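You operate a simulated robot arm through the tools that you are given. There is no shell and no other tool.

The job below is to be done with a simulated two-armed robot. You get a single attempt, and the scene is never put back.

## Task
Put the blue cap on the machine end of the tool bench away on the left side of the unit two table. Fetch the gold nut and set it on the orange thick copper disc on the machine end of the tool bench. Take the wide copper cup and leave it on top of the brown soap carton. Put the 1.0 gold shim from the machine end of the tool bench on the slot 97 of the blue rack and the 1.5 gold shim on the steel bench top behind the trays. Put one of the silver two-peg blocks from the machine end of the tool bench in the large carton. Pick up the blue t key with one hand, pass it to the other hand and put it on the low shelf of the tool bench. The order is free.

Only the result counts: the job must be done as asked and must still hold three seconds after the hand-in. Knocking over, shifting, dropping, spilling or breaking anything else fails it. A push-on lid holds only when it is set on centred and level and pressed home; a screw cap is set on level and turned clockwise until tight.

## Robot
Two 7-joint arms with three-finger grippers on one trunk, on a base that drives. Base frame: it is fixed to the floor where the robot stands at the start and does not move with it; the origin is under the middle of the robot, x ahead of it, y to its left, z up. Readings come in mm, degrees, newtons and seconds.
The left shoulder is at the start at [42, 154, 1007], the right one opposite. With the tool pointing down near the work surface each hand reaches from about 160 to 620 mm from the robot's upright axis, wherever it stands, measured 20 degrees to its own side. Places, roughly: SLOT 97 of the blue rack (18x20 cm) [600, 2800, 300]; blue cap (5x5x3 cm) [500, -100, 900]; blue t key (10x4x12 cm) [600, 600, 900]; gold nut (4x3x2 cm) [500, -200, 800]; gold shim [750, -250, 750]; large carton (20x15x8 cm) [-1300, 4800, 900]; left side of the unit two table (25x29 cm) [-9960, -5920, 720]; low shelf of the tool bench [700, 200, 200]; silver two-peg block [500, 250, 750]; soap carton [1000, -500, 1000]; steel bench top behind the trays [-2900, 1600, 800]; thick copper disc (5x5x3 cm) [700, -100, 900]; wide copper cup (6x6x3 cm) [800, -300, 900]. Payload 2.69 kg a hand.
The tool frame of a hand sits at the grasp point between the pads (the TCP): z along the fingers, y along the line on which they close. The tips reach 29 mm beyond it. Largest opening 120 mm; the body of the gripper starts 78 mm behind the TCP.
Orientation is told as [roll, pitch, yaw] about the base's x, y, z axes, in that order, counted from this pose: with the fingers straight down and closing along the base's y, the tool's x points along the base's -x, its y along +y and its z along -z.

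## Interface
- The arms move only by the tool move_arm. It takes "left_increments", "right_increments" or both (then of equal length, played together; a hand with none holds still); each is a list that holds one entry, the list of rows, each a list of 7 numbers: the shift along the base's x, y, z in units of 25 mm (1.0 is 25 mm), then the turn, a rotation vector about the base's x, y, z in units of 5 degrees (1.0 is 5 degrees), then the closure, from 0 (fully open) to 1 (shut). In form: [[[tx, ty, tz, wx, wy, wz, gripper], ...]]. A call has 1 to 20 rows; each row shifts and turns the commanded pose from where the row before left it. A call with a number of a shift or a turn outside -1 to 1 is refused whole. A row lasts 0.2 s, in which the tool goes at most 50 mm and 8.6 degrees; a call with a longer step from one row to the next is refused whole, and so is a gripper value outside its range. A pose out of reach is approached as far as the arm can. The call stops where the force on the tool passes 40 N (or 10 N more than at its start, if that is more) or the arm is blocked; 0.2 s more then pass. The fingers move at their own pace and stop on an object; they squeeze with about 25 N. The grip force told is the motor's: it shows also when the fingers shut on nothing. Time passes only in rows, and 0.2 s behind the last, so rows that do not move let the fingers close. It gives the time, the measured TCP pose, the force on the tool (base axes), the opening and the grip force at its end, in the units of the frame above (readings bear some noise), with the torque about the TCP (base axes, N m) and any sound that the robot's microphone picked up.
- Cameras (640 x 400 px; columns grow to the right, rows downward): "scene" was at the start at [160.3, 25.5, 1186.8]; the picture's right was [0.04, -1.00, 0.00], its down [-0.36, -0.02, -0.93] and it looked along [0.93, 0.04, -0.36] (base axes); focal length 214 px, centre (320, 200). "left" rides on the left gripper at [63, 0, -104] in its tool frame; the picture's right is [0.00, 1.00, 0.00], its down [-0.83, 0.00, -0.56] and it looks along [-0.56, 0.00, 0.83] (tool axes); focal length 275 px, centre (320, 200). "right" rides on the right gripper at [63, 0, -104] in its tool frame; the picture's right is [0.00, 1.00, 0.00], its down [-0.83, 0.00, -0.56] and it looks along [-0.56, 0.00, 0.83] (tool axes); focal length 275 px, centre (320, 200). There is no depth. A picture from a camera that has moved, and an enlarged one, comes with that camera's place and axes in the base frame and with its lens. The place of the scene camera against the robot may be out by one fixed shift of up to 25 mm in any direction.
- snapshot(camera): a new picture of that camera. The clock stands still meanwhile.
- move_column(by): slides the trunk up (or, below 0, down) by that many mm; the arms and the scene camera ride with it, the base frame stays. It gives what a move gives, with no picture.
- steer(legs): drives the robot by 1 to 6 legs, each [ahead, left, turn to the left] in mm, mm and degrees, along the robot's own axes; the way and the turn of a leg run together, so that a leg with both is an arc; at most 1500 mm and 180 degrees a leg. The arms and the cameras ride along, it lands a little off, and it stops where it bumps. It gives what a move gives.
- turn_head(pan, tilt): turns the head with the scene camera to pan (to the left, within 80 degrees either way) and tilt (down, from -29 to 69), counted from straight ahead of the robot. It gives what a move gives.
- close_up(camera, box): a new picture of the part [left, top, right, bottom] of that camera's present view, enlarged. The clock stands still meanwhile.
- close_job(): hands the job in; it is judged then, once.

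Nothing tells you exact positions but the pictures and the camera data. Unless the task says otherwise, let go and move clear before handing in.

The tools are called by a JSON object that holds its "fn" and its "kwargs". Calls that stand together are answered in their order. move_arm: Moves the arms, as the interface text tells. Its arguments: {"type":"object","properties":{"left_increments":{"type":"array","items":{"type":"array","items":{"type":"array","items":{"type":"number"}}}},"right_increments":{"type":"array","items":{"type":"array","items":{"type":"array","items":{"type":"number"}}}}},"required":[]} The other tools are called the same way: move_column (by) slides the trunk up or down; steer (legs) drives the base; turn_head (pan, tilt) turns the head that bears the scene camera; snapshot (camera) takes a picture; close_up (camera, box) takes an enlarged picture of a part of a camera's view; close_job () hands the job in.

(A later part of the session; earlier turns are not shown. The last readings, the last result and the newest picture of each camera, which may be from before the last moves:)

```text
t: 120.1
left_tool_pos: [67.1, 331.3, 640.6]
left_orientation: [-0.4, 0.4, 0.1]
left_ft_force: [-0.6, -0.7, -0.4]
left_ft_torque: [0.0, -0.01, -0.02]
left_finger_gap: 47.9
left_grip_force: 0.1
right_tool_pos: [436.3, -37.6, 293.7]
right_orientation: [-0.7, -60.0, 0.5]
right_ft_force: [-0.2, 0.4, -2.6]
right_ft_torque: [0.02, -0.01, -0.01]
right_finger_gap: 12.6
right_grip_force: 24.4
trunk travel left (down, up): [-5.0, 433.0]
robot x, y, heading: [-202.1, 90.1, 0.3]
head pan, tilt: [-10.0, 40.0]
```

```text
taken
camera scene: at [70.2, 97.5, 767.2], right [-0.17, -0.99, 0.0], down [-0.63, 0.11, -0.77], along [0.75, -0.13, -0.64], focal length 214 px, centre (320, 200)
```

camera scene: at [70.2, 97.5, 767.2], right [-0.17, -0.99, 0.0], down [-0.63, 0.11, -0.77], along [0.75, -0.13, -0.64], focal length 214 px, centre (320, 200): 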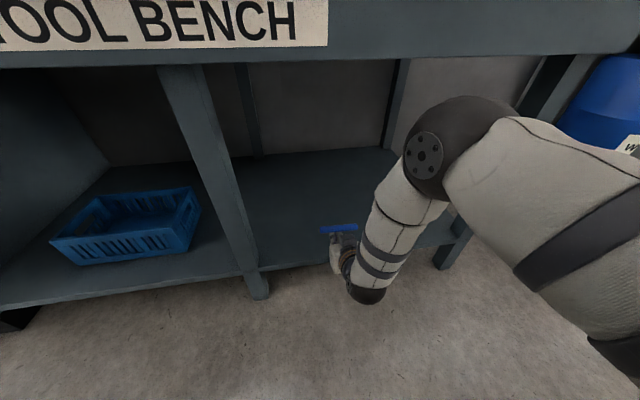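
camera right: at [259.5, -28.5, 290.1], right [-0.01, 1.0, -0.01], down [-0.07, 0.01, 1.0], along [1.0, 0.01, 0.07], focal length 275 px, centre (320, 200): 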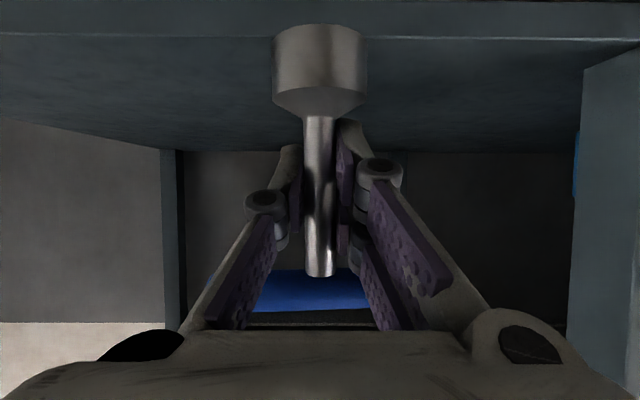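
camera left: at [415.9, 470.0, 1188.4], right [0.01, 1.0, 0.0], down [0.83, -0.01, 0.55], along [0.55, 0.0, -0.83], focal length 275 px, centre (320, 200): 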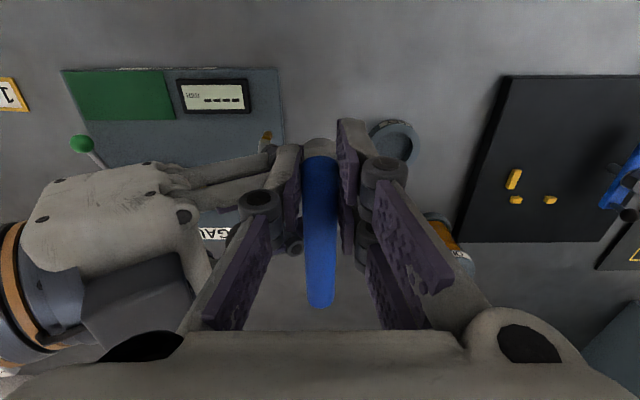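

The arm is at its limit with the key at x 436; the elbow (x≈270 at its front) leaves room to drive 75 mm ahead.

{"fn": "steer", "kwargs": {"legs": [[75, 0, 0]]}}

{"fn": "snapshot", "kwargs": {"camera": "scene"}}

{"fn": "snapshot", "kwargs": {"camera": "right"}}

```text
t: 121.1
left_tool_pos: [140.9, 332.0, 640.7]
left_orientation: [-0.4, 0.5, 0.1]
left_ft_force: [0.7, 0.6, 0.7]
left_ft_torque: [0.01, -0.01, 0.0]
left_finger_gap: 48.1
left_grip_force: 0.2
right_tool_pos: [510.3, -37.7, 293.9]
right_orientation: [-0.6, -60.0, 0.5]
right_ft_force: [0.3, -0.4, -2.4]
right_ft_torque: [0.01, -0.01, 0.02]
right_finger_gap: 12.6
right_grip_force: 25.6
trunk travel left (down, up): [-5.0, 433.0]
robot x, y, heading: [-125.3, 85.9, 0.3]
head pan, tilt: [-10.0, 40.0]
```

```text
taken
camera scene: at [144.7, 97.8, 767.3], right [-0.17, -0.99, 0.0], down [-0.63, 0.11, -0.77], along [0.76, -0.13, -0.64], focal length 214 px, centre (320, 200)
```

scene: 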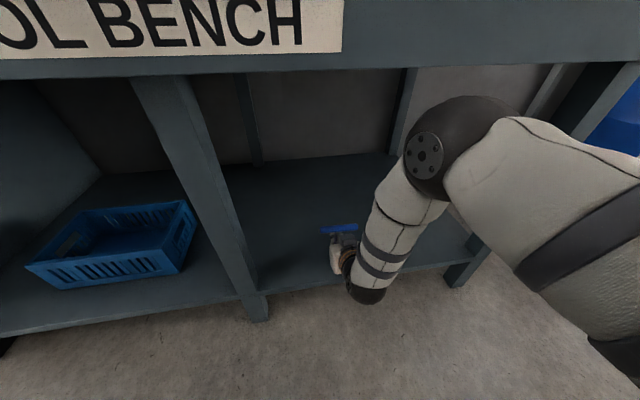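

```text
taken
camera right: at [387.7, -38.0, 290.7], right [0.0, 1.0, -0.01], down [-0.07, 0.01, 1.0], along [1.0, 0.0, 0.07], focal length 275 px, centre (320, 200)
```

right: 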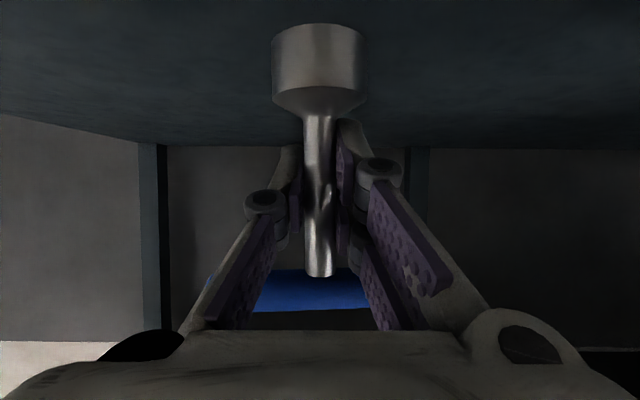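

{"fn": "move_arm", "kwargs": {"right_increments": [[[0, 0, -0.4, 0, 0, 0, 1], [0, 0, -0.4, 0, 0, 0, 1], [0, 0, -0.3, 0, 0, 0, 1], [0, 0, 0, 0, 0, 0, 1]]]}}

{"fn": "close_up", "kwargs": {"camera": "scene", "box": [280, 190, 440, 310]}}

{"fn": "close_up", "kwargs": {"camera": "right", "box": [200, 0, 440, 150]}}

```text
t: 122.1
left_tool_pos: [142.1, 331.5, 640.7]
left_orientation: [-0.4, 0.4, 0.1]
left_ft_force: [-0.3, -0.8, 0.3]
left_ft_torque: [0.0, -0.03, 0.02]
left_finger_gap: 47.9
left_grip_force: 0.1
right_tool_pos: [510.5, -38.6, 265.4]
right_orientation: [-1.1, -59.9, 0.6]
right_ft_force: [0.1, 0.6, -3.4]
right_ft_torque: [0.01, 0.01, -0.01]
right_finger_gap: 12.2
right_grip_force: 25.0
trunk travel left (down, up): [-5.0, 433.0]
robot x, y, heading: [-128.9, 91.3, 0.3]
head pan, tilt: [-10.0, 40.0]
```

```text
3.33 times, centred on (360, 250) of scene
camera zoom: at [144.8, 97.8, 767.2], right [-0.17, -0.99, 0.0], down [-0.63, 0.11, -0.77], along [0.76, -0.13, -0.64], focal length 715 px, centre (187, 33)
```

zoom: 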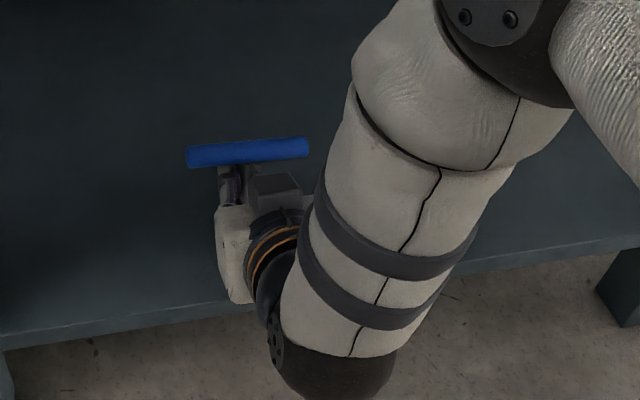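

```text
2.67 times, centred on (320, 75) of right
camera zoom: at [387.6, -37.0, 262.7], right [0.0, 1.0, -0.01], down [-0.07, 0.01, 1.0], along [1.0, 0.0, 0.07], focal length 734 px, centre (320, 533)
```

zoom: 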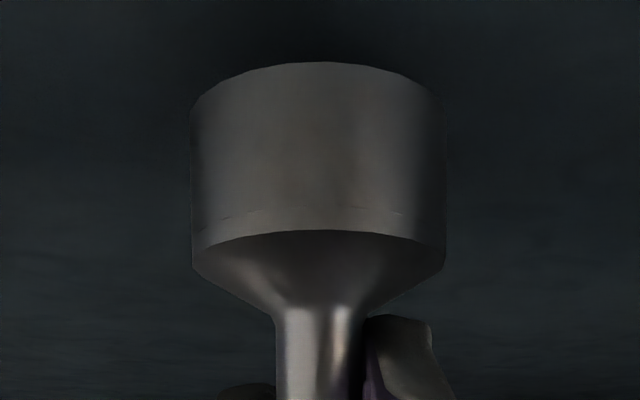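

{"fn": "move_arm", "kwargs": {"right_increments": [[[0, 0, -0.08, 0, 0, 0, 1], [0, 0, -0.08, 0, 0, 0, 1], [0, 0, 0, 0, 0, 0, 1]]]}}

{"fn": "move_arm", "kwargs": {"right_increments": [[[0, 0, -0.08, 0, 0, 0, 1], [0, 0, 0, 0, 0, 0, 1]]]}}

{"fn": "move_arm", "kwargs": {"right_increments": [[[0, 0, -0.06, 0, 0, 0, 1], [0, 0, 0, 0, 0, 0, 1]]]}}

```text
t: 122.9
left_tool_pos: [141.7, 331.9, 639.7]
left_orientation: [-0.5, 0.4, 0.2]
left_ft_force: [-0.9, -0.6, -0.3]
left_ft_torque: [-0.02, 0.01, -0.01]
left_finger_gap: 47.7
left_grip_force: 0.1
right_tool_pos: [509.0, -37.4, 262.0]
right_orientation: [-1.2, -59.9, 0.6]
right_ft_force: [-0.5, 0.4, -1.9]
right_ft_torque: [0.02, -0.01, 0.04]
right_finger_gap: 12.3
right_grip_force: 25.4
trunk travel left (down, up): [-5.0, 433.0]
robot x, y, heading: [-129.4, 90.8, 0.2]
head pan, tilt: [-10.0, 40.0]
```

```text
t: 123.5
left_tool_pos: [139.9, 332.2, 639.1]
left_orientation: [-0.4, 0.4, 0.1]
left_ft_force: [-0.7, -1.1, 0.2]
left_ft_torque: [-0.01, 0.02, 0.01]
left_finger_gap: 48.0
left_grip_force: 0.1
right_tool_pos: [509.3, -38.1, 260.6]
right_orientation: [-1.0, -59.9, 0.5]
right_ft_force: [-0.6, 0.4, -2.2]
right_ft_torque: [0.01, -0.02, -0.01]
right_finger_gap: 12.1
right_grip_force: 24.8
trunk travel left (down, up): [-5.0, 433.0]
robot x, y, heading: [-125.1, 90.5, 0.3]
head pan, tilt: [-10.0, 40.0]
```

```text
t: 124.1
left_tool_pos: [141.8, 331.4, 640.1]
left_orientation: [-0.4, 0.4, 0.1]
left_ft_force: [0.6, 0.6, 0.3]
left_ft_torque: [0.02, -0.01, 0.02]
left_finger_gap: 48.2
left_grip_force: 0.1
right_tool_pos: [509.0, -37.5, 259.2]
right_orientation: [-1.2, -59.9, 0.6]
right_ft_force: [0.4, -0.3, -2.7]
right_ft_torque: [0.0, -0.03, 0.01]
right_finger_gap: 12.4
right_grip_force: 24.6
trunk travel left (down, up): [-5.0, 433.0]
robot x, y, heading: [-127.5, 89.5, 0.4]
head pan, tilt: [-10.0, 40.0]
```

{"fn": "move_arm", "kwargs": {"right_increments": [[[0, 0, -0.06, 0, 0, 0, 1], [0, 0, -0.04, 0, 0, 0, 1], [0, 0, 0, 0, 0, 0, 1]]]}}

{"fn": "move_arm", "kwargs": {"right_increments": [[[0, 0, -0.06, 0, 0, 0, 1], [0, 0, 0, 0, 0, 0, 1]]]}}

{"fn": "move_arm", "kwargs": {"right_increments": [[[0, 0, -0.06, 0, 0, 0, 1], [0, 0, 0, 0, 0, 0, 1]]]}}

```text
t: 124.9
left_tool_pos: [141.2, 330.7, 640.6]
left_orientation: [-0.4, 0.4, 0.0]
left_ft_force: [0.2, -0.4, -0.3]
left_ft_torque: [0.0, 0.0, 0.0]
left_finger_gap: 48.0
left_grip_force: 0.0
right_tool_pos: [509.9, -37.4, 256.1]
right_orientation: [-1.2, -59.9, 0.6]
right_ft_force: [-0.5, 0.1, -2.0]
right_ft_torque: [-0.01, 0.01, 0.01]
right_finger_gap: 12.1
right_grip_force: 25.3
trunk travel left (down, up): [-5.0, 433.0]
robot x, y, heading: [-127.4, 90.2, 0.4]
head pan, tilt: [-10.0, 40.0]
```

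```text
t: 125.5
left_tool_pos: [141.9, 331.2, 640.5]
left_orientation: [-0.4, 0.3, 0.0]
left_ft_force: [-0.7, -0.2, 0.0]
left_ft_torque: [0.02, -0.02, -0.02]
left_finger_gap: 48.0
left_grip_force: 0.0
right_tool_pos: [510.0, -37.6, 254.3]
right_orientation: [-1.2, -59.9, 0.6]
right_ft_force: [-0.8, -0.3, -2.5]
right_ft_torque: [0.0, -0.04, -0.02]
right_finger_gap: 12.2
right_grip_force: 24.8
trunk travel left (down, up): [-5.0, 433.0]
robot x, y, heading: [-122.8, 90.2, 0.3]
head pan, tilt: [-10.0, 40.0]
```

```text
t: 126.1
left_tool_pos: [140.1, 331.7, 640.7]
left_orientation: [-0.4, 0.4, 0.2]
left_ft_force: [0.4, -0.3, -0.3]
left_ft_torque: [0.01, 0.01, 0.0]
left_finger_gap: 47.9
left_grip_force: 0.0
right_tool_pos: [509.7, -37.2, 253.6]
right_orientation: [-1.2, -60.0, 0.6]
right_ft_force: [0.9, -1.0, 0.4]
right_ft_torque: [0.0, -0.04, -0.01]
right_finger_gap: 12.6
right_grip_force: 24.8
trunk travel left (down, up): [-5.0, 433.0]
robot x, y, heading: [-128.0, 87.6, 0.7]
head pan, tilt: [-10.0, 40.0]
```

Contact is beginning (force rose from −2.4 to +0.4 N). One more millimetre, then release slowly.

{"fn": "move_arm", "kwargs": {"right_increments": [[[0, 0, -0.03, 0, 0, 0, 1], [0, 0, 0, 0, 0, 0, 1]]]}}

{"fn": "move_arm", "kwargs": {"right_increments": [[[0, 0, 0, 0, 0, 0, 0.9], [0, 0, 0, 0, 0, 0, 0.8], [0, 0, 0, 0, 0, 0, 0.7], [0, 0, 0, 0, 0, 0, 0.6], [0, 0, 0, 0, 0, 0, 0.6]]]}}

{"fn": "snapshot", "kwargs": {"camera": "right"}}

{"fn": "close_up", "kwargs": {"camera": "scene", "box": [280, 190, 440, 310]}}

```text
t: 126.7
left_tool_pos: [141.3, 332.7, 639.7]
left_orientation: [-0.3, 0.4, 0.1]
left_ft_force: [-0.3, -0.2, 0.1]
left_ft_torque: [0.02, 0.01, -0.02]
left_finger_gap: 47.9
left_grip_force: 0.0
right_tool_pos: [509.0, -37.0, 254.4]
right_orientation: [-1.2, -60.1, 0.7]
right_ft_force: [-3.2, -0.3, 11.1]
right_ft_torque: [0.03, -0.04, 0.01]
right_finger_gap: 12.5
right_grip_force: 25.0
trunk travel left (down, up): [-5.0, 433.0]
robot x, y, heading: [-128.9, 87.5, 0.3]
head pan, tilt: [-10.0, 40.0]
```

```text
t: 127.9
left_tool_pos: [140.5, 331.5, 640.2]
left_orientation: [-0.4, 0.4, 0.1]
left_ft_force: [-0.2, 0.7, 0.4]
left_ft_torque: [-0.01, 0.03, 0.0]
left_finger_gap: 47.8
left_grip_force: 0.1
right_tool_pos: [510.6, -37.5, 252.1]
right_orientation: [-1.2, -60.0, 0.7]
right_ft_force: [1.1, -0.3, 0.2]
right_ft_torque: [0.0, -0.02, -0.02]
right_finger_gap: 47.9
right_grip_force: 0.0
trunk travel left (down, up): [-5.0, 433.0]
robot x, y, heading: [-125.0, 90.3, 0.3]
head pan, tilt: [-10.0, 40.0]
```

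```text
taken
camera right: at [387.2, -36.5, 249.7], right [0.01, 1.0, -0.01], down [-0.07, 0.01, 1.0], along [1.0, 0.0, 0.07], focal length 275 px, centre (320, 200)
```

right: 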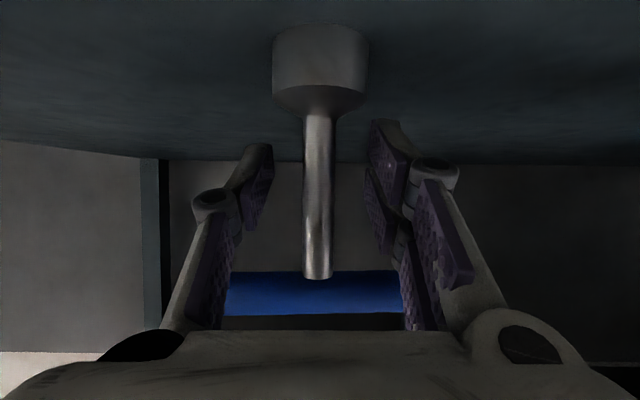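

```text
3.33 times, centred on (360, 250) of scene
camera zoom: at [144.6, 97.9, 767.3], right [-0.17, -0.99, 0.0], down [-0.63, 0.11, -0.77], along [0.76, -0.13, -0.64], focal length 715 px, centre (187, 33)
```

zoom: 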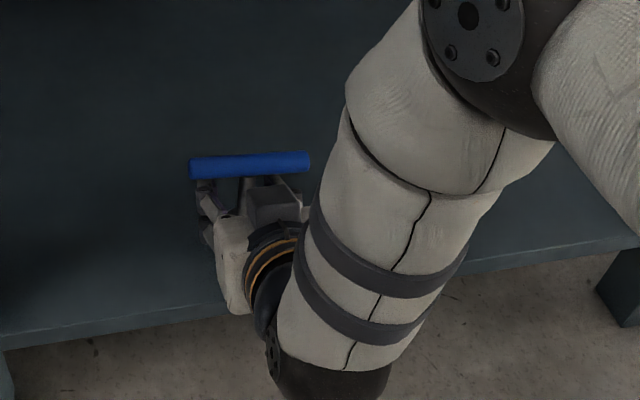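

The key stands on the shelf. I withdraw straight back and check.

{"fn": "move_arm", "kwargs": {"right_increments": [[[-0.4, 0, 0, 0, 0, 0, 0.6], [-0.6, 0, 0, 0, 0, 0, 0.6], [-0.8, 0, 0, 0, 0, 0, 0.6], [-0.8, 0, 0, 0, 0, 0, 0.6], [0, 0, 0, 0, 0, 0, 0.6]]]}}

{"fn": "steer", "kwargs": {"legs": [[-220, 0, 0]]}}

{"fn": "turn_head", "kwargs": {"pan": 0, "tilt": 35}}

{"fn": "snapshot", "kwargs": {"camera": "scene"}}

{"fn": "snapshot", "kwargs": {"camera": "right"}}

```text
t: 129.1
left_tool_pos: [141.9, 331.7, 640.6]
left_orientation: [-0.3, 0.4, 0.1]
left_ft_force: [0.1, -0.4, -0.6]
left_ft_torque: [-0.03, 0.02, -0.01]
left_finger_gap: 48.1
left_grip_force: 0.3
right_tool_pos: [446.8, -34.3, 252.6]
right_orientation: [-1.3, -59.9, 0.6]
right_ft_force: [-0.7, -0.3, 0.4]
right_ft_torque: [0.0, 0.01, 0.01]
right_finger_gap: 48.2
right_grip_force: 0.1
trunk travel left (down, up): [-5.0, 433.0]
robot x, y, heading: [-125.5, 88.8, 0.2]
head pan, tilt: [-10.0, 40.0]
```

```text
t: 130.8
left_tool_pos: [-79.2, 331.4, 641.0]
left_orientation: [-0.5, 0.3, 0.1]
left_ft_force: [-0.8, 0.1, 0.0]
left_ft_torque: [0.0, -0.04, 0.0]
left_finger_gap: 48.1
left_grip_force: 0.0
right_tool_pos: [226.1, -34.6, 252.2]
right_orientation: [-1.4, -59.9, 0.8]
right_ft_force: [-0.7, 0.3, 0.5]
right_ft_torque: [0.0, -0.03, 0.03]
right_finger_gap: 48.2
right_grip_force: 0.0
trunk travel left (down, up): [-5.0, 433.0]
robot x, y, heading: [-344.2, 84.0, 0.3]
head pan, tilt: [-10.0, 40.0]
```

```text
t: 131.5
left_tool_pos: [-79.0, 331.5, 640.6]
left_orientation: [-0.3, 0.3, 0.2]
left_ft_force: [1.5, 0.5, -0.1]
left_ft_torque: [-0.02, 0.02, -0.02]
left_finger_gap: 47.8
left_grip_force: 0.0
right_tool_pos: [225.8, -35.6, 251.9]
right_orientation: [-1.4, -59.8, 0.8]
right_ft_force: [-0.4, 0.0, 0.4]
right_ft_torque: [0.02, 0.01, 0.05]
right_finger_gap: 47.9
right_grip_force: 0.1
trunk travel left (down, up): [-5.0, 433.0]
robot x, y, heading: [-345.5, 87.3, 0.2]
head pan, tilt: [0.0, 35.0]
```

```text
taken
camera scene: at [-71.0, 111.8, 774.8], right [0.01, -1.0, 0.0], down [-0.57, 0.0, -0.82], along [0.82, 0.01, -0.57], focal length 214 px, centre (320, 200)
```

scene: 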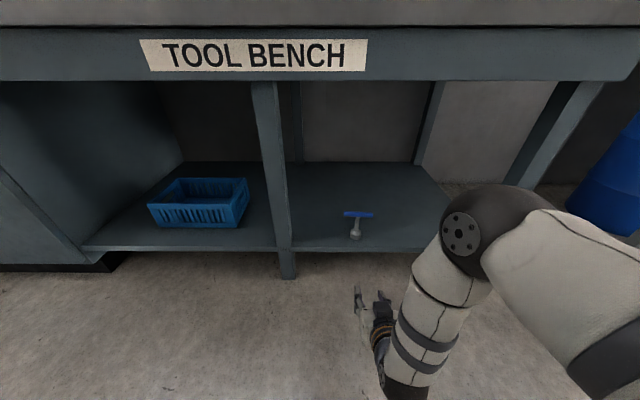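

```text
taken
camera right: at [103.9, -34.7, 249.1], right [0.0, 1.0, -0.02], down [-0.06, 0.02, 1.0], along [1.0, 0.0, 0.06], focal length 275 px, centre (320, 200)
```

right: 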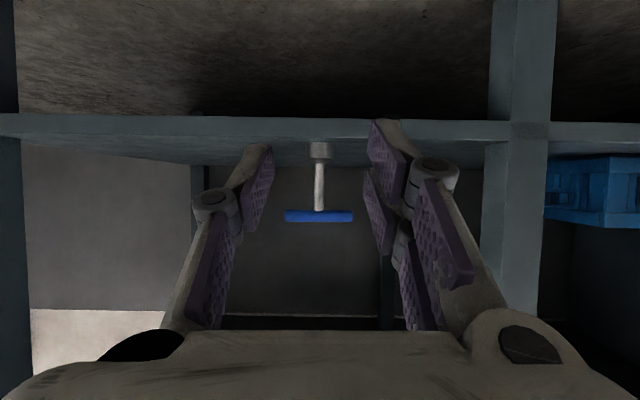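

The key stands upright on the low shelf. Now I raise the trunk again and bring both hands up to carrying height.

{"fn": "move_column", "kwargs": {"by": 370}}

{"fn": "move_arm", "kwargs": {"right_increments": [[[0, 0, 0.9, 0, 0, 0, 0.5], [0, 0, 0.9, 0, 0, 0, 0.5], [0, 0, 0.9, 0, 0, 0, 0.5], [0, 0, 0.9, 0, 0, 0, 0.5], [0, 0, 0.9, 0, 0, 0, 0.5], [0, 0, 0.9, 0, 0, 0, 0.5], [0, 0, 0.9, 0, 0, 0, 0.5], [0, 0, 0.9, 0, 0, 0, 0.5], [0, 0, 0.9, 0, 0, 0, 0.5], [0, 0, 0.9, 0, 0, 0, 0.5], [0, 0, 0.9, 0, 0, 0, 0.5], [0, 0, 0.9, 0, 0, 0, 0.5], [0, 0, 0.9, 0, 0, 0, 0.5], [0, 0, 0.9, 0, 0, 0, 0.5], [0, 0, 0.9, 0, 0, 0, 0.5], [0, 0, 0.9, 0, 0, 0, 0.5], [0, 0, 0.9, 0, 0, 0, 0.5], [0, 0, 0.9, 0, 0, 0, 0.5], [0, 0, 0.9, 0, 0, 0, 0.5]]]}}

{"fn": "snapshot", "kwargs": {"camera": "scene"}}

```text
t: 135.1
left_tool_pos: [-78.9, 331.2, 1010.5]
left_orientation: [-0.4, 0.5, 0.1]
left_ft_force: [-0.7, 0.6, 0.6]
left_ft_torque: [-0.04, -0.02, 0.03]
left_finger_gap: 48.1
left_grip_force: 0.1
right_tool_pos: [225.6, -36.0, 621.4]
right_orientation: [-1.4, -59.9, 0.8]
right_ft_force: [0.4, 0.0, -0.6]
right_ft_torque: [-0.01, 0.01, 0.0]
right_finger_gap: 48.1
right_grip_force: 0.2
trunk travel left (down, up): [-375.0, 63.0]
robot x, y, heading: [-346.6, 87.5, 0.4]
head pan, tilt: [0.0, 35.0]
```

```text
t: 139.1
left_tool_pos: [-78.7, 331.6, 1011.0]
left_orientation: [-0.3, 0.4, 0.2]
left_ft_force: [0.3, 0.4, -0.1]
left_ft_torque: [-0.01, 0.01, -0.02]
left_finger_gap: 47.9
left_grip_force: 0.1
right_tool_pos: [225.5, -34.8, 1049.2]
right_orientation: [-1.4, -59.9, 0.9]
right_ft_force: [0.2, -0.3, 1.0]
right_ft_torque: [0.0, -0.01, -0.01]
right_finger_gap: 59.9
right_grip_force: 0.1
trunk travel left (down, up): [-375.0, 63.0]
robot x, y, heading: [-344.3, 86.7, 0.5]
head pan, tilt: [0.0, 35.0]
```

```text
taken
camera scene: at [-190.6, 110.9, 1164.3], right [0.01, -1.0, 0.0], down [-0.57, 0.0, -0.82], along [0.82, 0.01, -0.57], focal length 214 px, centre (320, 200)
```

scene: 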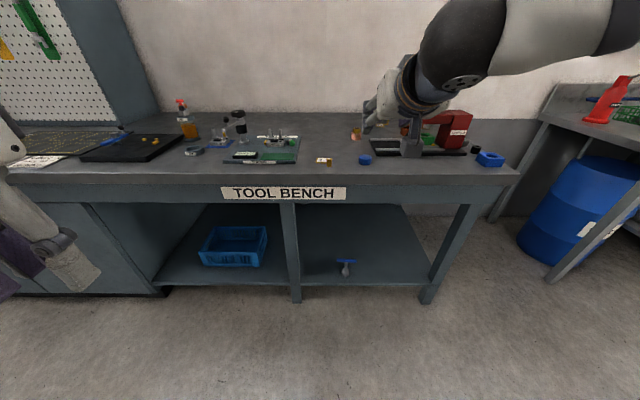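

Now I tuck both hands into a compact carrying pose for driving to the bench's right end, from where cup, carton and 1.0 shim can be reached.

{"fn": "move_arm", "kwargs": {"right_increments": [[[-0.8, -0.093, 0.17, 0, 1, 0, 0.5], [-0.8, -0.093, 0.17, 0, 1, 0, 0.5], [-0.8, -0.093, 0.17, 0, 1, 0, 0.5], [-0.8, -0.093, 0.17, 0, 1, 0, 0.5], [-0.8, -0.093, 0.17, 0, 1, 0, 0.5], [-0.8, -0.093, 0.17, 0, 1, 0, 0.5], [-0.8, -0.093, 0.17, 0, 1, 0, 0.5], [-0.8, -0.093, 0.17, 0, 1, 0, 0.5], [-0.8, -0.093, 0.17, 0, 1, 0, 0.5], [-0.8, -0.093, 0.17, 0, 1, 0, 0.5], [-0.8, -0.093, 0.17, 0, 1, 0, 0.5], [-0.8, -0.093, 0.17, 0, 1, 0, 0.5], [0, 0, 0, 0, 0, 0, 0.5]]], "left_increments": [[[0.4, 0, 0.3, 0, 0, 0, 0.5], [0.4, 0, 0.3, 0, 0, 0, 0.5], [0.4, -0.5, 0.3, 0, 0, 0, 0.5], [0.4, -0.5, 0.3, 0, 0, 0, 0.5], [0.4, -0.5, 0.3, 0, 0, 0, 0.5], [0.3, -0.5, 0.3, 0, 0, 0, 0.5], [0.3, -0.5, 0.3, 0, 0, 0, 0.5], [0, -0.5, 0.3, 0, 0, 0, 0.5], [0, -0.5, 0.3, 0, 0, 0, 0.5], [0, -0.5, 0.3, 0, 0, 0, 0.5], [0, -0.5, 0.3, 0, 0, 0, 0.5], [0, -0.3, 0.2, 0, 0, 0, 0.5], [0, 0, 0, 0, 0, 0, 0.5]]]}}

{"fn": "turn_head", "kwargs": {"pan": -60, "tilt": 25}}

{"fn": "snapshot", "kwargs": {"camera": "scene"}}

```text
t: 141.9
left_tool_pos: [-13.8, 211.0, 1098.6]
left_orientation: [-0.4, 0.4, 0.2]
left_ft_force: [-0.5, -0.4, 0.3]
left_ft_torque: [-0.01, 0.0, -0.01]
left_finger_gap: 60.1
left_grip_force: 0.0
right_tool_pos: [-13.8, -63.6, 1100.1]
right_orientation: [-0.8, 0.1, 0.4]
right_ft_force: [0.3, 0.6, 0.3]
right_ft_torque: [0.0, 0.03, 0.0]
right_finger_gap: 59.7
right_grip_force: 0.0
trunk travel left (down, up): [-375.0, 63.0]
robot x, y, heading: [-345.3, 89.9, 0.6]
head pan, tilt: [0.0, 35.0]
```

```text
t: 143.2
left_tool_pos: [-14.2, 212.4, 1099.2]
left_orientation: [-0.4, 0.4, 0.3]
left_ft_force: [0.2, 0.3, -0.2]
left_ft_torque: [0.0, 0.03, -0.01]
left_finger_gap: 59.7
left_grip_force: 0.0
right_tool_pos: [-13.0, -64.1, 1100.2]
right_orientation: [-0.7, 0.1, 0.4]
right_ft_force: [1.4, 0.1, 0.5]
right_ft_torque: [-0.02, -0.02, -0.01]
right_finger_gap: 59.9
right_grip_force: 0.1
trunk travel left (down, up): [-375.0, 63.0]
robot x, y, heading: [-344.1, 88.0, 0.2]
head pan, tilt: [-60.0, 25.0]
```

```text
taken
camera scene: at [-231.9, 30.9, 1180.1], right [-0.86, -0.51, 0.0], down [-0.21, 0.36, -0.91], along [0.46, -0.78, -0.42], focal length 214 px, centre (320, 200)
```

scene: 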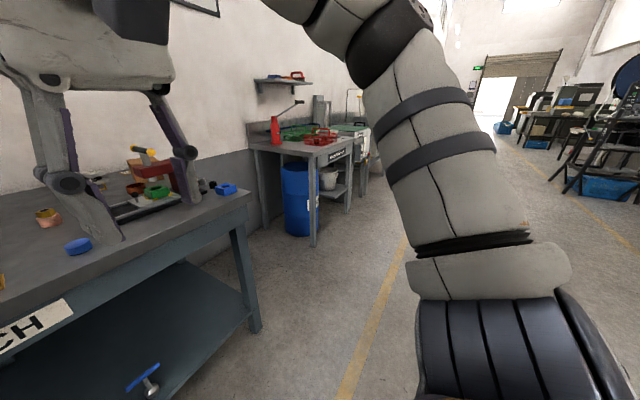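

The gap between the bench (right edge y≈-540) and the next table (y≈-1310) is wide enough. I drive right and then into the gap.

{"fn": "steer", "kwargs": {"legs": [[0, -940, 0], [800, 0, 0]]}}

{"fn": "turn_head", "kwargs": {"pan": 45, "tilt": 30}}

{"fn": "snapshot", "kwargs": {"camera": "scene"}}

{"fn": "turn_head", "kwargs": {"pan": -20, "tilt": 40}}

{"fn": "snapshot", "kwargs": {"camera": "scene"}}

```text
t: 154.8
left_tool_pos: [818.1, -694.6, 1098.4]
left_orientation: [-0.4, 0.5, 1.7]
left_ft_force: [0.4, -0.4, 0.8]
left_ft_torque: [-0.01, 0.03, 0.0]
left_finger_gap: 59.9
left_grip_force: 0.0
right_tool_pos: [828.5, -969.6, 1100.1]
right_orientation: [-0.7, 0.1, 1.9]
right_ft_force: [1.0, 0.5, 0.0]
right_ft_torque: [0.01, -0.01, -0.02]
right_finger_gap: 60.1
right_grip_force: 0.1
trunk travel left (down, up): [-375.0, 63.0]
robot x, y, heading: [490.1, -825.0, 1.9]
head pan, tilt: [-60.0, 25.0]
```

```text
t: 156.6
left_tool_pos: [818.3, -695.1, 1098.9]
left_orientation: [-0.5, 0.4, 1.6]
left_ft_force: [1.1, 0.5, 0.6]
left_ft_torque: [0.01, 0.0, 0.01]
left_finger_gap: 59.9
left_grip_force: 0.1
right_tool_pos: [827.2, -971.2, 1098.9]
right_orientation: [-0.6, 0.2, 2.0]
right_ft_force: [0.1, 0.6, -0.1]
right_ft_torque: [-0.01, -0.01, -0.02]
right_finger_gap: 60.0
right_grip_force: 0.1
trunk travel left (down, up): [-375.0, 63.0]
robot x, y, heading: [488.5, -826.8, 1.7]
head pan, tilt: [45.0, 30.0]
```

```text
taken
camera scene: at [619.2, -737.4, 1172.1], right [0.73, -0.68, 0.0], down [-0.34, -0.36, -0.87], along [0.59, 0.63, -0.5], focal length 214 px, centre (320, 200)
```

scene: 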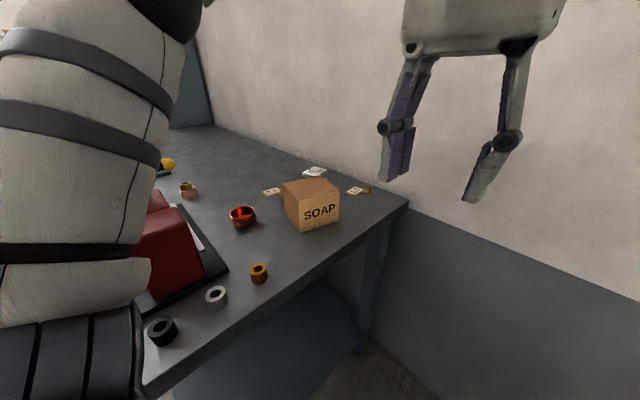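

```text
t: 157.9
left_tool_pos: [818.8, -695.1, 1099.0]
left_orientation: [-0.4, 0.4, 1.7]
left_ft_force: [-0.2, 0.0, 0.4]
left_ft_torque: [0.01, -0.01, 0.02]
left_finger_gap: 60.0
left_grip_force: 0.0
right_tool_pos: [827.0, -969.3, 1099.5]
right_orientation: [-0.7, 0.0, 1.9]
right_ft_force: [0.6, -0.7, -0.2]
right_ft_torque: [-0.02, -0.01, -0.01]
right_finger_gap: 60.0
right_grip_force: 0.2
trunk travel left (down, up): [-375.0, 63.0]
robot x, y, heading: [485.2, -827.8, 2.0]
head pan, tilt: [-20.0, 40.0]
```

```text
taken
camera scene: at [638.2, -829.8, 1156.8], right [-0.31, -0.95, 0.0], down [-0.61, 0.2, -0.77], along [0.73, -0.24, -0.64], focal length 214 px, centre (320, 200)
```

scene: 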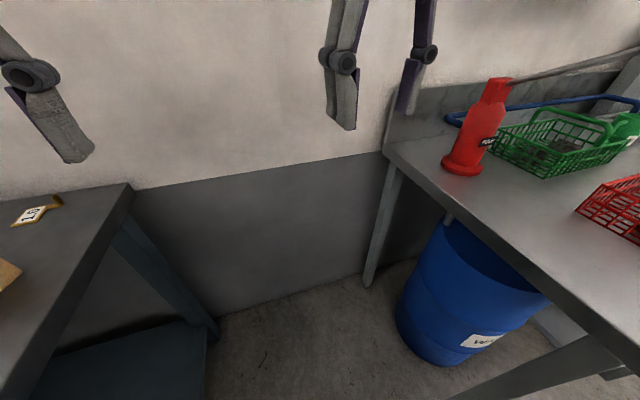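

The way is clear; the 1.0 shim lies behind the soap carton near the bench's right edge. I turn left 55° and move deeper into the gap.

{"fn": "steer", "kwargs": {"legs": [[0, 0, 53], [170, -250, 0]]}}

{"fn": "turn_head", "kwargs": {"pan": 5, "tilt": 45}}

{"fn": "snapshot", "kwargs": {"camera": "scene"}}

{"fn": "snapshot", "kwargs": {"camera": "left"}}

{"fn": "snapshot", "kwargs": {"camera": "right"}}

```text
t: 162.8
left_tool_pos: [854.8, -488.8, 1099.7]
left_orientation: [-0.8, 0.0, 54.5]
left_ft_force: [0.6, 0.2, -0.1]
left_ft_torque: [-0.03, -0.04, 0.01]
left_finger_gap: 59.8
left_grip_force: 0.0
right_tool_pos: [1077.0, -646.5, 1105.4]
right_orientation: [-1.6, -0.9, 55.3]
right_ft_force: [0.3, -0.2, -0.6]
right_ft_torque: [-0.01, 0.0, 0.0]
right_finger_gap: 60.4
right_grip_force: 0.1
trunk travel left (down, up): [-375.0, 63.0]
robot x, y, heading: [775.9, -828.2, 54.5]
head pan, tilt: [-20.0, 40.0]
stopped in leg 2: the robot was blocked; the commanded pose is now the measured one
```

```text
t: 163.7
left_tool_pos: [855.1, -489.0, 1099.9]
left_orientation: [-1.1, 0.0, 54.5]
left_ft_force: [-0.6, 0.2, 0.4]
left_ft_torque: [0.0, 0.02, -0.02]
left_finger_gap: 60.1
left_grip_force: 0.0
right_tool_pos: [1076.4, -647.7, 1105.0]
right_orientation: [-1.7, -0.9, 55.1]
right_ft_force: [-0.5, 0.5, -0.8]
right_ft_torque: [-0.02, 0.01, 0.03]
right_finger_gap: 60.2
right_grip_force: 0.1
trunk travel left (down, up): [-375.0, 63.0]
robot x, y, heading: [776.4, -831.5, 54.7]
head pan, tilt: [5.0, 45.0]
```

```text
taken
camera scene: at [843.1, -686.5, 1150.8], right [0.86, -0.5, 0.01], down [-0.35, -0.61, -0.71], along [0.37, 0.61, -0.7], focal length 214 px, centre (320, 200)
```

scene: 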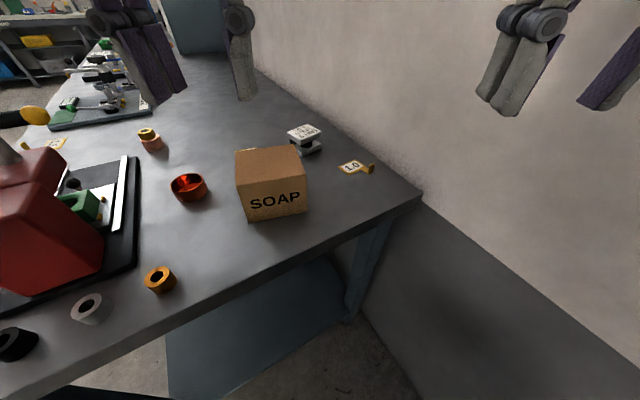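

```text
taken
camera left: at [815.1, -536.9, 1206.0], right [-0.81, 0.58, -0.02], down [0.48, 0.68, 0.56], along [0.34, 0.44, -0.83], focal length 275 px, centre (320, 200)
```

left: 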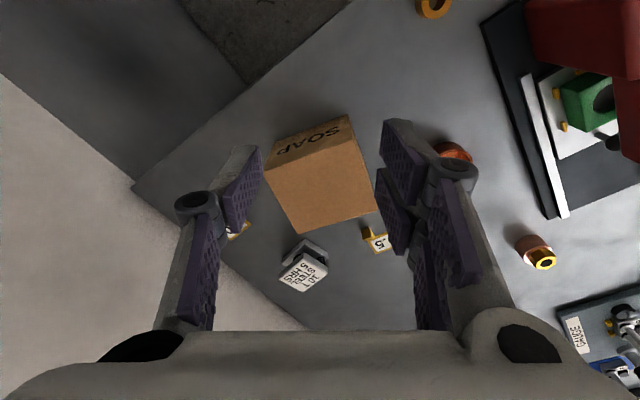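

```text
taken
camera right: at [1037.6, -698.2, 1208.5], right [-0.82, 0.57, -0.03], down [0.45, 0.69, 0.57], along [0.34, 0.45, -0.82], focal length 275 px, centre (320, 200)
```

right: 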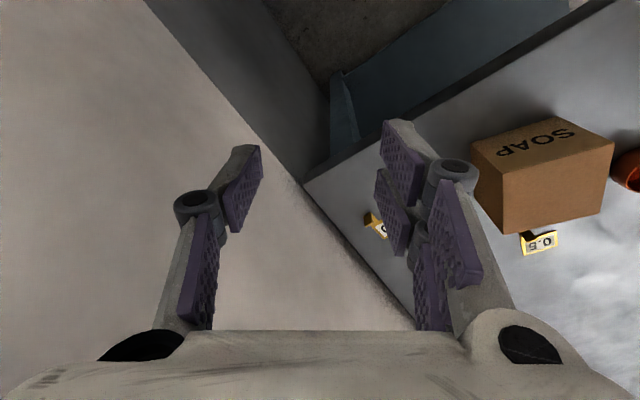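

Something blocked the last few centimetres. I look to the right to see what touched.

{"fn": "turn_head", "kwargs": {"pan": -70, "tilt": 30}}

{"fn": "snapshot", "kwargs": {"camera": "scene"}}

{"fn": "turn_head", "kwargs": {"pan": -70, "tilt": 65}}

{"fn": "snapshot", "kwargs": {"camera": "scene"}}

{"fn": "turn_head", "kwargs": {"pan": 0, "tilt": 69}}

{"fn": "snapshot", "kwargs": {"camera": "scene"}}

```text
t: 165.1
left_tool_pos: [855.9, -489.2, 1100.4]
left_orientation: [-1.1, -0.1, 54.7]
left_ft_force: [0.0, 1.0, 0.4]
left_ft_torque: [0.0, 0.01, -0.04]
left_finger_gap: 60.0
left_grip_force: 0.1
right_tool_pos: [1077.5, -647.7, 1105.9]
right_orientation: [-1.7, -0.8, 55.1]
right_ft_force: [0.3, 0.1, -0.8]
right_ft_torque: [0.01, 0.01, 0.0]
right_finger_gap: 60.1
right_grip_force: 0.1
trunk travel left (down, up): [-375.0, 63.0]
robot x, y, heading: [774.4, -830.6, 55.1]
head pan, tilt: [-70.0, 30.0]
```

```text
taken
camera scene: at [889.2, -780.6, 1173.9], right [-0.26, -0.97, 0.0], down [-0.47, 0.13, -0.87], along [0.84, -0.23, -0.49], focal length 214 px, centre (320, 200)
```

scene: 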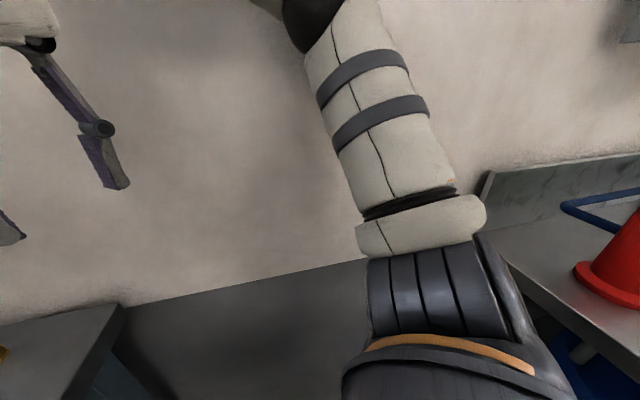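

```text
t: 166.1
left_tool_pos: [855.1, -488.6, 1099.8]
left_orientation: [-1.1, -0.1, 54.6]
left_ft_force: [-0.3, 0.7, -0.4]
left_ft_torque: [0.02, 0.0, -0.02]
left_finger_gap: 60.0
left_grip_force: 0.2
right_tool_pos: [1077.6, -646.6, 1105.2]
right_orientation: [-1.7, -0.7, 55.1]
right_ft_force: [0.1, 0.0, 0.7]
right_ft_torque: [-0.01, 0.0, -0.02]
right_finger_gap: 60.2
right_grip_force: 0.1
trunk travel left (down, up): [-375.0, 63.0]
robot x, y, heading: [780.0, -826.0, 54.9]
head pan, tilt: [-70.0, 65.0]
```

```text
taken
camera scene: at [861.2, -772.8, 1125.9], right [-0.26, -0.97, 0.0], down [-0.87, 0.24, -0.44], along [0.42, -0.11, -0.9], focal length 214 px, centre (320, 200)
```

scene: 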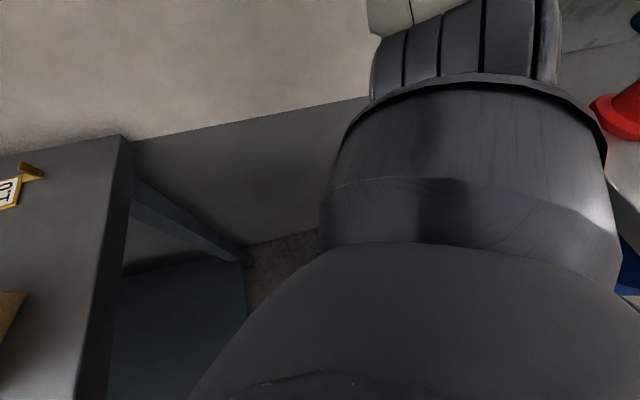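

```text
t: 167.6
left_tool_pos: [855.2, -487.7, 1101.0]
left_orientation: [-1.2, -0.2, 54.7]
left_ft_force: [-0.1, -0.3, 0.4]
left_ft_torque: [-0.01, 0.0, 0.03]
left_finger_gap: 59.9
left_grip_force: 0.0
right_tool_pos: [1078.3, -647.3, 1105.6]
right_orientation: [-1.7, -0.8, 55.1]
right_ft_force: [0.1, 0.0, 0.0]
right_ft_torque: [-0.01, 0.01, 0.01]
right_finger_gap: 60.0
right_grip_force: 0.0
trunk travel left (down, up): [-375.0, 63.0]
robot x, y, heading: [773.8, -831.1, 54.6]
head pan, tilt: [0.0, 68.8]
```

```text
taken
camera scene: at [834.9, -711.2, 1121.7], right [0.82, -0.58, 0.01], down [-0.53, -0.76, -0.37], along [0.22, 0.3, -0.93], focal length 214 px, centre (320, 200)
```

scene: 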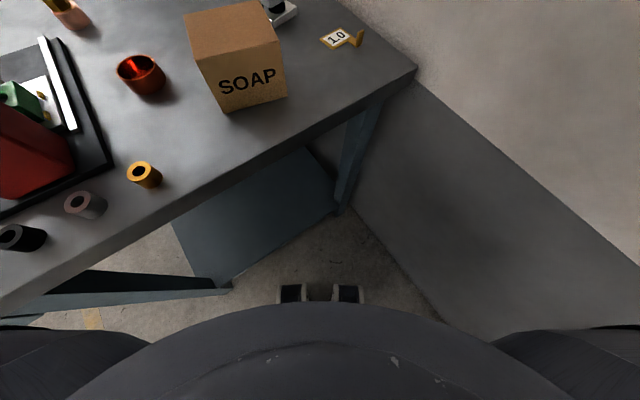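

The right elbow touched only the wall; nothing moved. I back off 30 mm, level both hands, and look again with the left camera.

{"fn": "steer", "kwargs": {"legs": [[-17, 25, 0]]}}

{"fn": "move_arm", "kwargs": {"left_increments": [[[0, 0, 0, 0.111, 0.191, 0, 0.5], [0, 0, 0, 0, 0, 0, 0.5]]], "right_increments": [[[0, 0, 0, 0.063, 0.37, 0, 0.5], [0, 0, 0, 0, 0, 0, 0.5]]]}}

{"fn": "snapshot", "kwargs": {"camera": "left"}}

{"fn": "turn_head", "kwargs": {"pan": 15, "tilt": 45}}

{"fn": "snapshot", "kwargs": {"camera": "scene"}}

```text
t: 168.4
left_tool_pos: [839.3, -486.2, 1098.1]
left_orientation: [-0.4, 0.4, 54.6]
left_ft_force: [-0.9, -0.7, -0.9]
left_ft_torque: [-0.01, 0.02, -0.02]
left_finger_gap: 59.7
left_grip_force: 0.0
right_tool_pos: [1062.6, -645.1, 1100.7]
right_orientation: [-0.9, -0.1, 55.0]
right_ft_force: [0.4, -0.7, 0.7]
right_ft_torque: [-0.03, -0.02, 0.01]
right_finger_gap: 59.9
right_grip_force: 0.1
trunk travel left (down, up): [-375.0, 63.0]
robot x, y, heading: [745.0, -828.4, 54.8]
head pan, tilt: [0.0, 68.8]
```

```text
t: 169.0
left_tool_pos: [840.2, -487.1, 1097.2]
left_orientation: [0.7, 0.4, 54.7]
left_ft_force: [-0.2, 0.2, 0.1]
left_ft_torque: [0.02, 0.0, 0.0]
left_finger_gap: 60.1
left_grip_force: 0.0
right_tool_pos: [1063.0, -645.7, 1099.6]
right_orientation: [0.8, 0.6, 55.0]
right_ft_force: [-0.1, 0.1, 0.4]
right_ft_torque: [-0.01, -0.01, 0.02]
right_finger_gap: 59.9
right_grip_force: 0.0
trunk travel left (down, up): [-375.0, 63.0]
robot x, y, heading: [748.4, -828.1, 54.8]
head pan, tilt: [0.0, 68.8]
```

```text
taken
camera left: at [803.9, -536.2, 1204.2], right [-0.81, 0.58, 0.01], down [0.49, 0.68, 0.55], along [0.31, 0.45, -0.84], focal length 275 px, centre (320, 200)
```

left: 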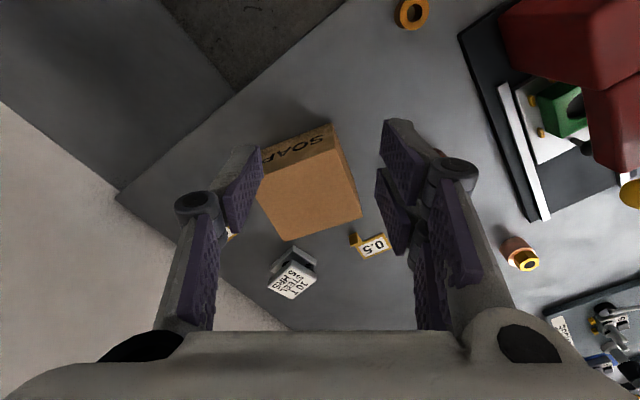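

```text
t: 169.9
left_tool_pos: [840.2, -487.1, 1096.9]
left_orientation: [0.7, 0.4, 54.6]
left_ft_force: [0.9, 0.4, 0.5]
left_ft_torque: [0.02, 0.02, -0.01]
left_finger_gap: 59.9
left_grip_force: 0.0
right_tool_pos: [1062.4, -645.0, 1099.6]
right_orientation: [0.7, 0.7, 55.0]
right_ft_force: [-1.2, 0.0, 0.7]
right_ft_torque: [0.01, 0.0, -0.04]
right_finger_gap: 59.9
right_grip_force: 0.0
trunk travel left (down, up): [-375.0, 63.0]
robot x, y, heading: [748.7, -829.5, 54.9]
head pan, tilt: [15.0, 45.0]
```

```text
taken
camera scene: at [816.5, -679.0, 1149.4], right [0.94, -0.35, 0.0], down [-0.24, -0.66, -0.71], along [0.24, 0.66, -0.71], focal length 214 px, centre (320, 200)
```

scene: 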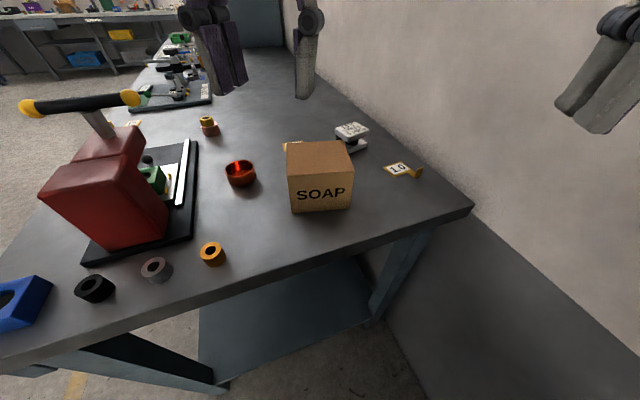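

Both bumps settled. I level the hands and move the left hand high above the cup for a look.

{"fn": "move_arm", "kwargs": {"left_increments": [[[-0.2, 0.8, 0.26, -0.016, -0.16, 0, 0.3], [-0.25, 0.9, 0.26, 0, 0, 0, 0.2], [-0.25, 0.9, 0.26, 0, 0, 0, 0.2], [-0.25, 0.9, 0.26, 0, 0, 0, 0.2], [-0.25, 0.9, 0.26, 0, 0, 0, 0.2], [-0.25, 0.9, 0.2, 0, 0, 0, 0.2], [-0.2, 0.7, 0, 0, 0, 0, 0.2], [0, 0, 0, 0, 0, 0, 0.2]]], "right_increments": [[[0, 0, 0, 0.02, -0.2, 0, 0.5], [0, 0, 0, 0, 0, 0, 0.5], [0, 0, 0, 0, 0, 0, 0.5], [0, 0, 0, 0, 0, 0, 0.5], [0, 0, 0, 0, 0, 0, 0.5], [0, 0, 0, 0, 0, 0, 0.5], [0, 0, 0, 0, 0, 0, 0.5], [0, 0, 0, 0, 0, 0, 0.5]]]}}

{"fn": "snapshot", "kwargs": {"camera": "left"}}

{"fn": "snapshot", "kwargs": {"camera": "scene"}}

```text
t: 171.7
left_tool_pos: [800.4, -337.2, 1136.8]
left_orientation: [0.1, 0.2, 54.6]
left_ft_force: [0.9, 0.3, -0.7]
left_ft_torque: [-0.01, 0.01, -0.01]
left_finger_gap: 96.0
left_grip_force: 0.1
right_tool_pos: [1062.7, -645.7, 1099.9]
right_orientation: [0.1, 0.0, 54.9]
right_ft_force: [0.4, 0.2, 0.2]
right_ft_torque: [0.02, -0.03, 0.0]
right_finger_gap: 60.0
right_grip_force: 0.1
trunk travel left (down, up): [-375.0, 63.0]
robot x, y, heading: [746.8, -831.7, 54.9]
head pan, tilt: [15.0, 45.0]
```

```text
taken
camera left: at [762.8, -385.8, 1241.9], right [-0.81, 0.58, 0.0], down [0.48, 0.68, 0.55], along [0.32, 0.45, -0.83], focal length 275 px, centre (320, 200)
```

left: 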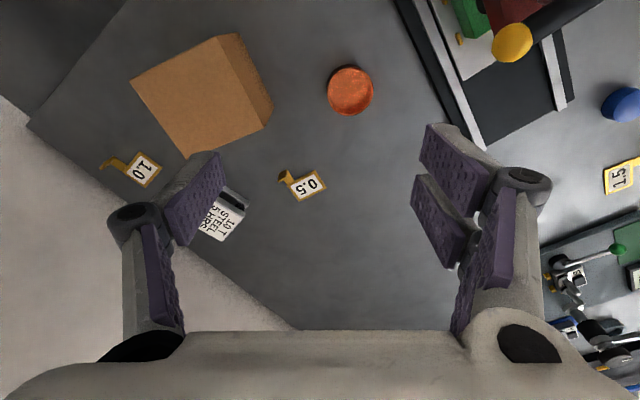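

```text
taken
camera scene: at [816.5, -679.1, 1149.5], right [0.94, -0.34, 0.0], down [-0.24, -0.66, -0.71], along [0.24, 0.66, -0.71], focal length 214 px, centre (320, 200)
```

scene: 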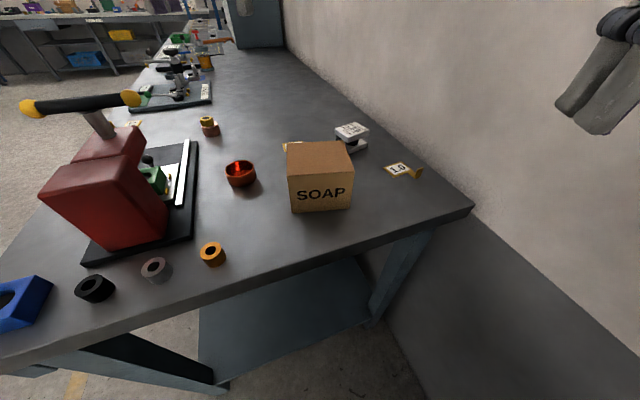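

{"fn": "close_up", "kwargs": {"camera": "left", "box": [80, 10, 400, 210]}}

{"fn": "close_up", "kwargs": {"camera": "left", "box": [80, 120, 240, 250]}}

```text
2.00 times, centred on (240, 110) of left
camera zoom: at [762.8, -385.8, 1241.9], right [-0.81, 0.58, 0.0], down [0.48, 0.68, 0.55], along [0.32, 0.45, -0.83], focal length 551 px, centre (480, 380)
```

zoom: 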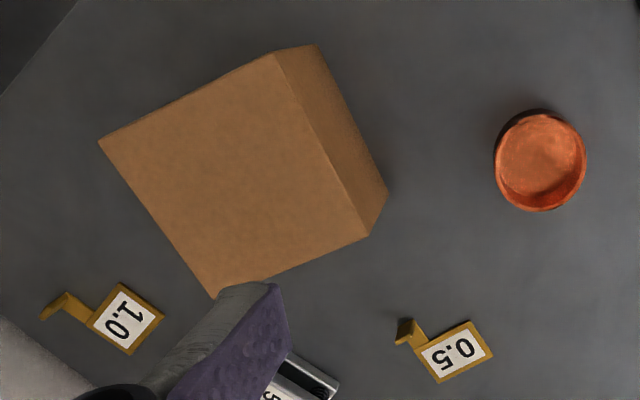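

```text
3.08 times, centred on (160, 185) of left
camera zoom: at [762.8, -385.8, 1241.9], right [-0.81, 0.58, 0.0], down [0.48, 0.68, 0.55], along [0.32, 0.45, -0.83], focal length 847 px, centre (812, 246)
```

zoom: 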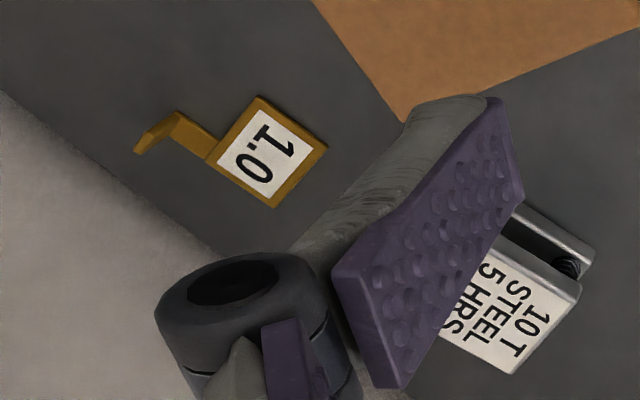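

From above: cup at [779,-298], carton centre [918,-396] with its top at z≈933, 1.0 shim's upright tab at [1139,-421]. I move over the cup and descend part way.

{"fn": "move_arm", "kwargs": {"left_increments": [[[-0.42, 0.79, 0, 0, 0, 0, 0.2], [-0.42, 0.79, -0.5, 0, 0, 0, 0.2], [0, 0, -1, 0, 0, 0, 0.2], [0, 0, -1, 0, 0, 0, 0.2], [0, 0, -1, 0, 0, 0, 0.2], [0, 0, -1, 0, 0, 0, 0.2], [0, 0, -1, 0, 0, 0, 0.2], [0, 0, -1, 0, 0, 0, 0.2], [0, 0, 0, 0, 0, 0, 0.2]]]}}

{"fn": "snapshot", "kwargs": {"camera": "left"}}

{"fn": "turn_head", "kwargs": {"pan": 35, "tilt": 35}}

{"fn": "snapshot", "kwargs": {"camera": "scene"}}

```text
t: 173.7
left_tool_pos: [777.5, -297.1, 973.1]
left_orientation: [-0.1, 0.1, 54.6]
left_ft_force: [0.7, -0.6, -0.6]
left_ft_torque: [0.0, 0.0, -0.01]
left_finger_gap: 96.2
left_grip_force: 0.2
right_tool_pos: [1062.4, -645.7, 1100.2]
right_orientation: [0.2, 0.1, 55.1]
right_ft_force: [-0.2, 0.9, -0.7]
right_ft_torque: [-0.03, 0.03, 0.0]
right_finger_gap: 60.0
right_grip_force: 0.0
trunk travel left (down, up): [-375.0, 63.0]
robot x, y, heading: [745.0, -828.2, 55.0]
head pan, tilt: [15.0, 45.0]
```

```text
taken
camera left: at [740.0, -347.0, 1078.7], right [-0.81, 0.58, 0.0], down [0.48, 0.68, 0.55], along [0.32, 0.45, -0.83], focal length 275 px, centre (320, 200)
```

left: 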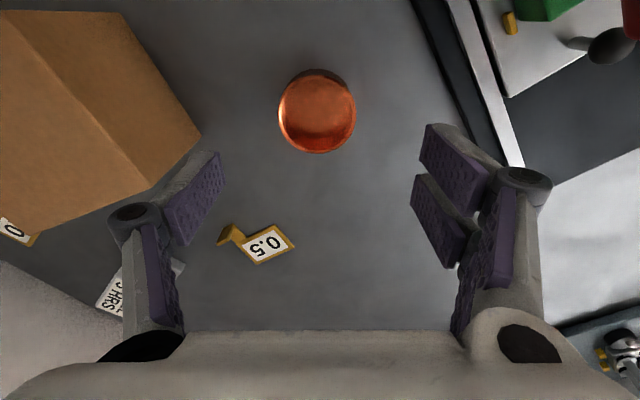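

```text
t: 174.5
left_tool_pos: [778.0, -297.9, 973.8]
left_orientation: [0.0, 0.0, 54.6]
left_ft_force: [-1.1, -0.9, -0.1]
left_ft_torque: [-0.03, -0.01, -0.03]
left_finger_gap: 95.7
left_grip_force: 0.2
right_tool_pos: [1063.0, -645.9, 1100.4]
right_orientation: [0.1, -0.1, 55.1]
right_ft_force: [-0.2, -0.2, -0.5]
right_ft_torque: [0.01, 0.02, 0.01]
right_finger_gap: 60.0
right_grip_force: 0.0
trunk travel left (down, up): [-375.0, 63.0]
robot x, y, heading: [751.2, -826.9, 54.8]
head pan, tilt: [35.0, 35.0]
```

```text
taken
camera scene: at [788.7, -667.3, 1164.3], right [1.0, 0.0, 0.0], down [0.0, -0.57, -0.82], along [0.0, 0.82, -0.57], focal length 214 px, centre (320, 200)
```

scene: 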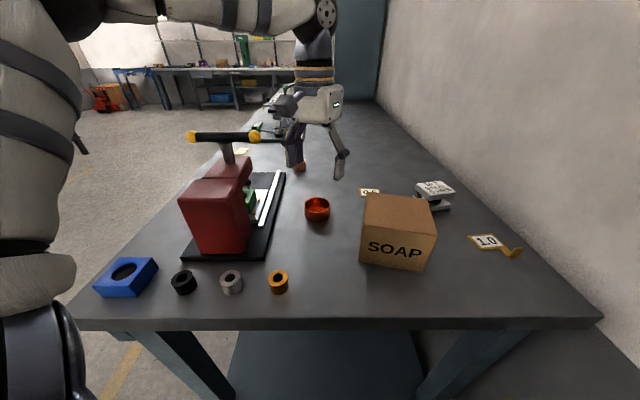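

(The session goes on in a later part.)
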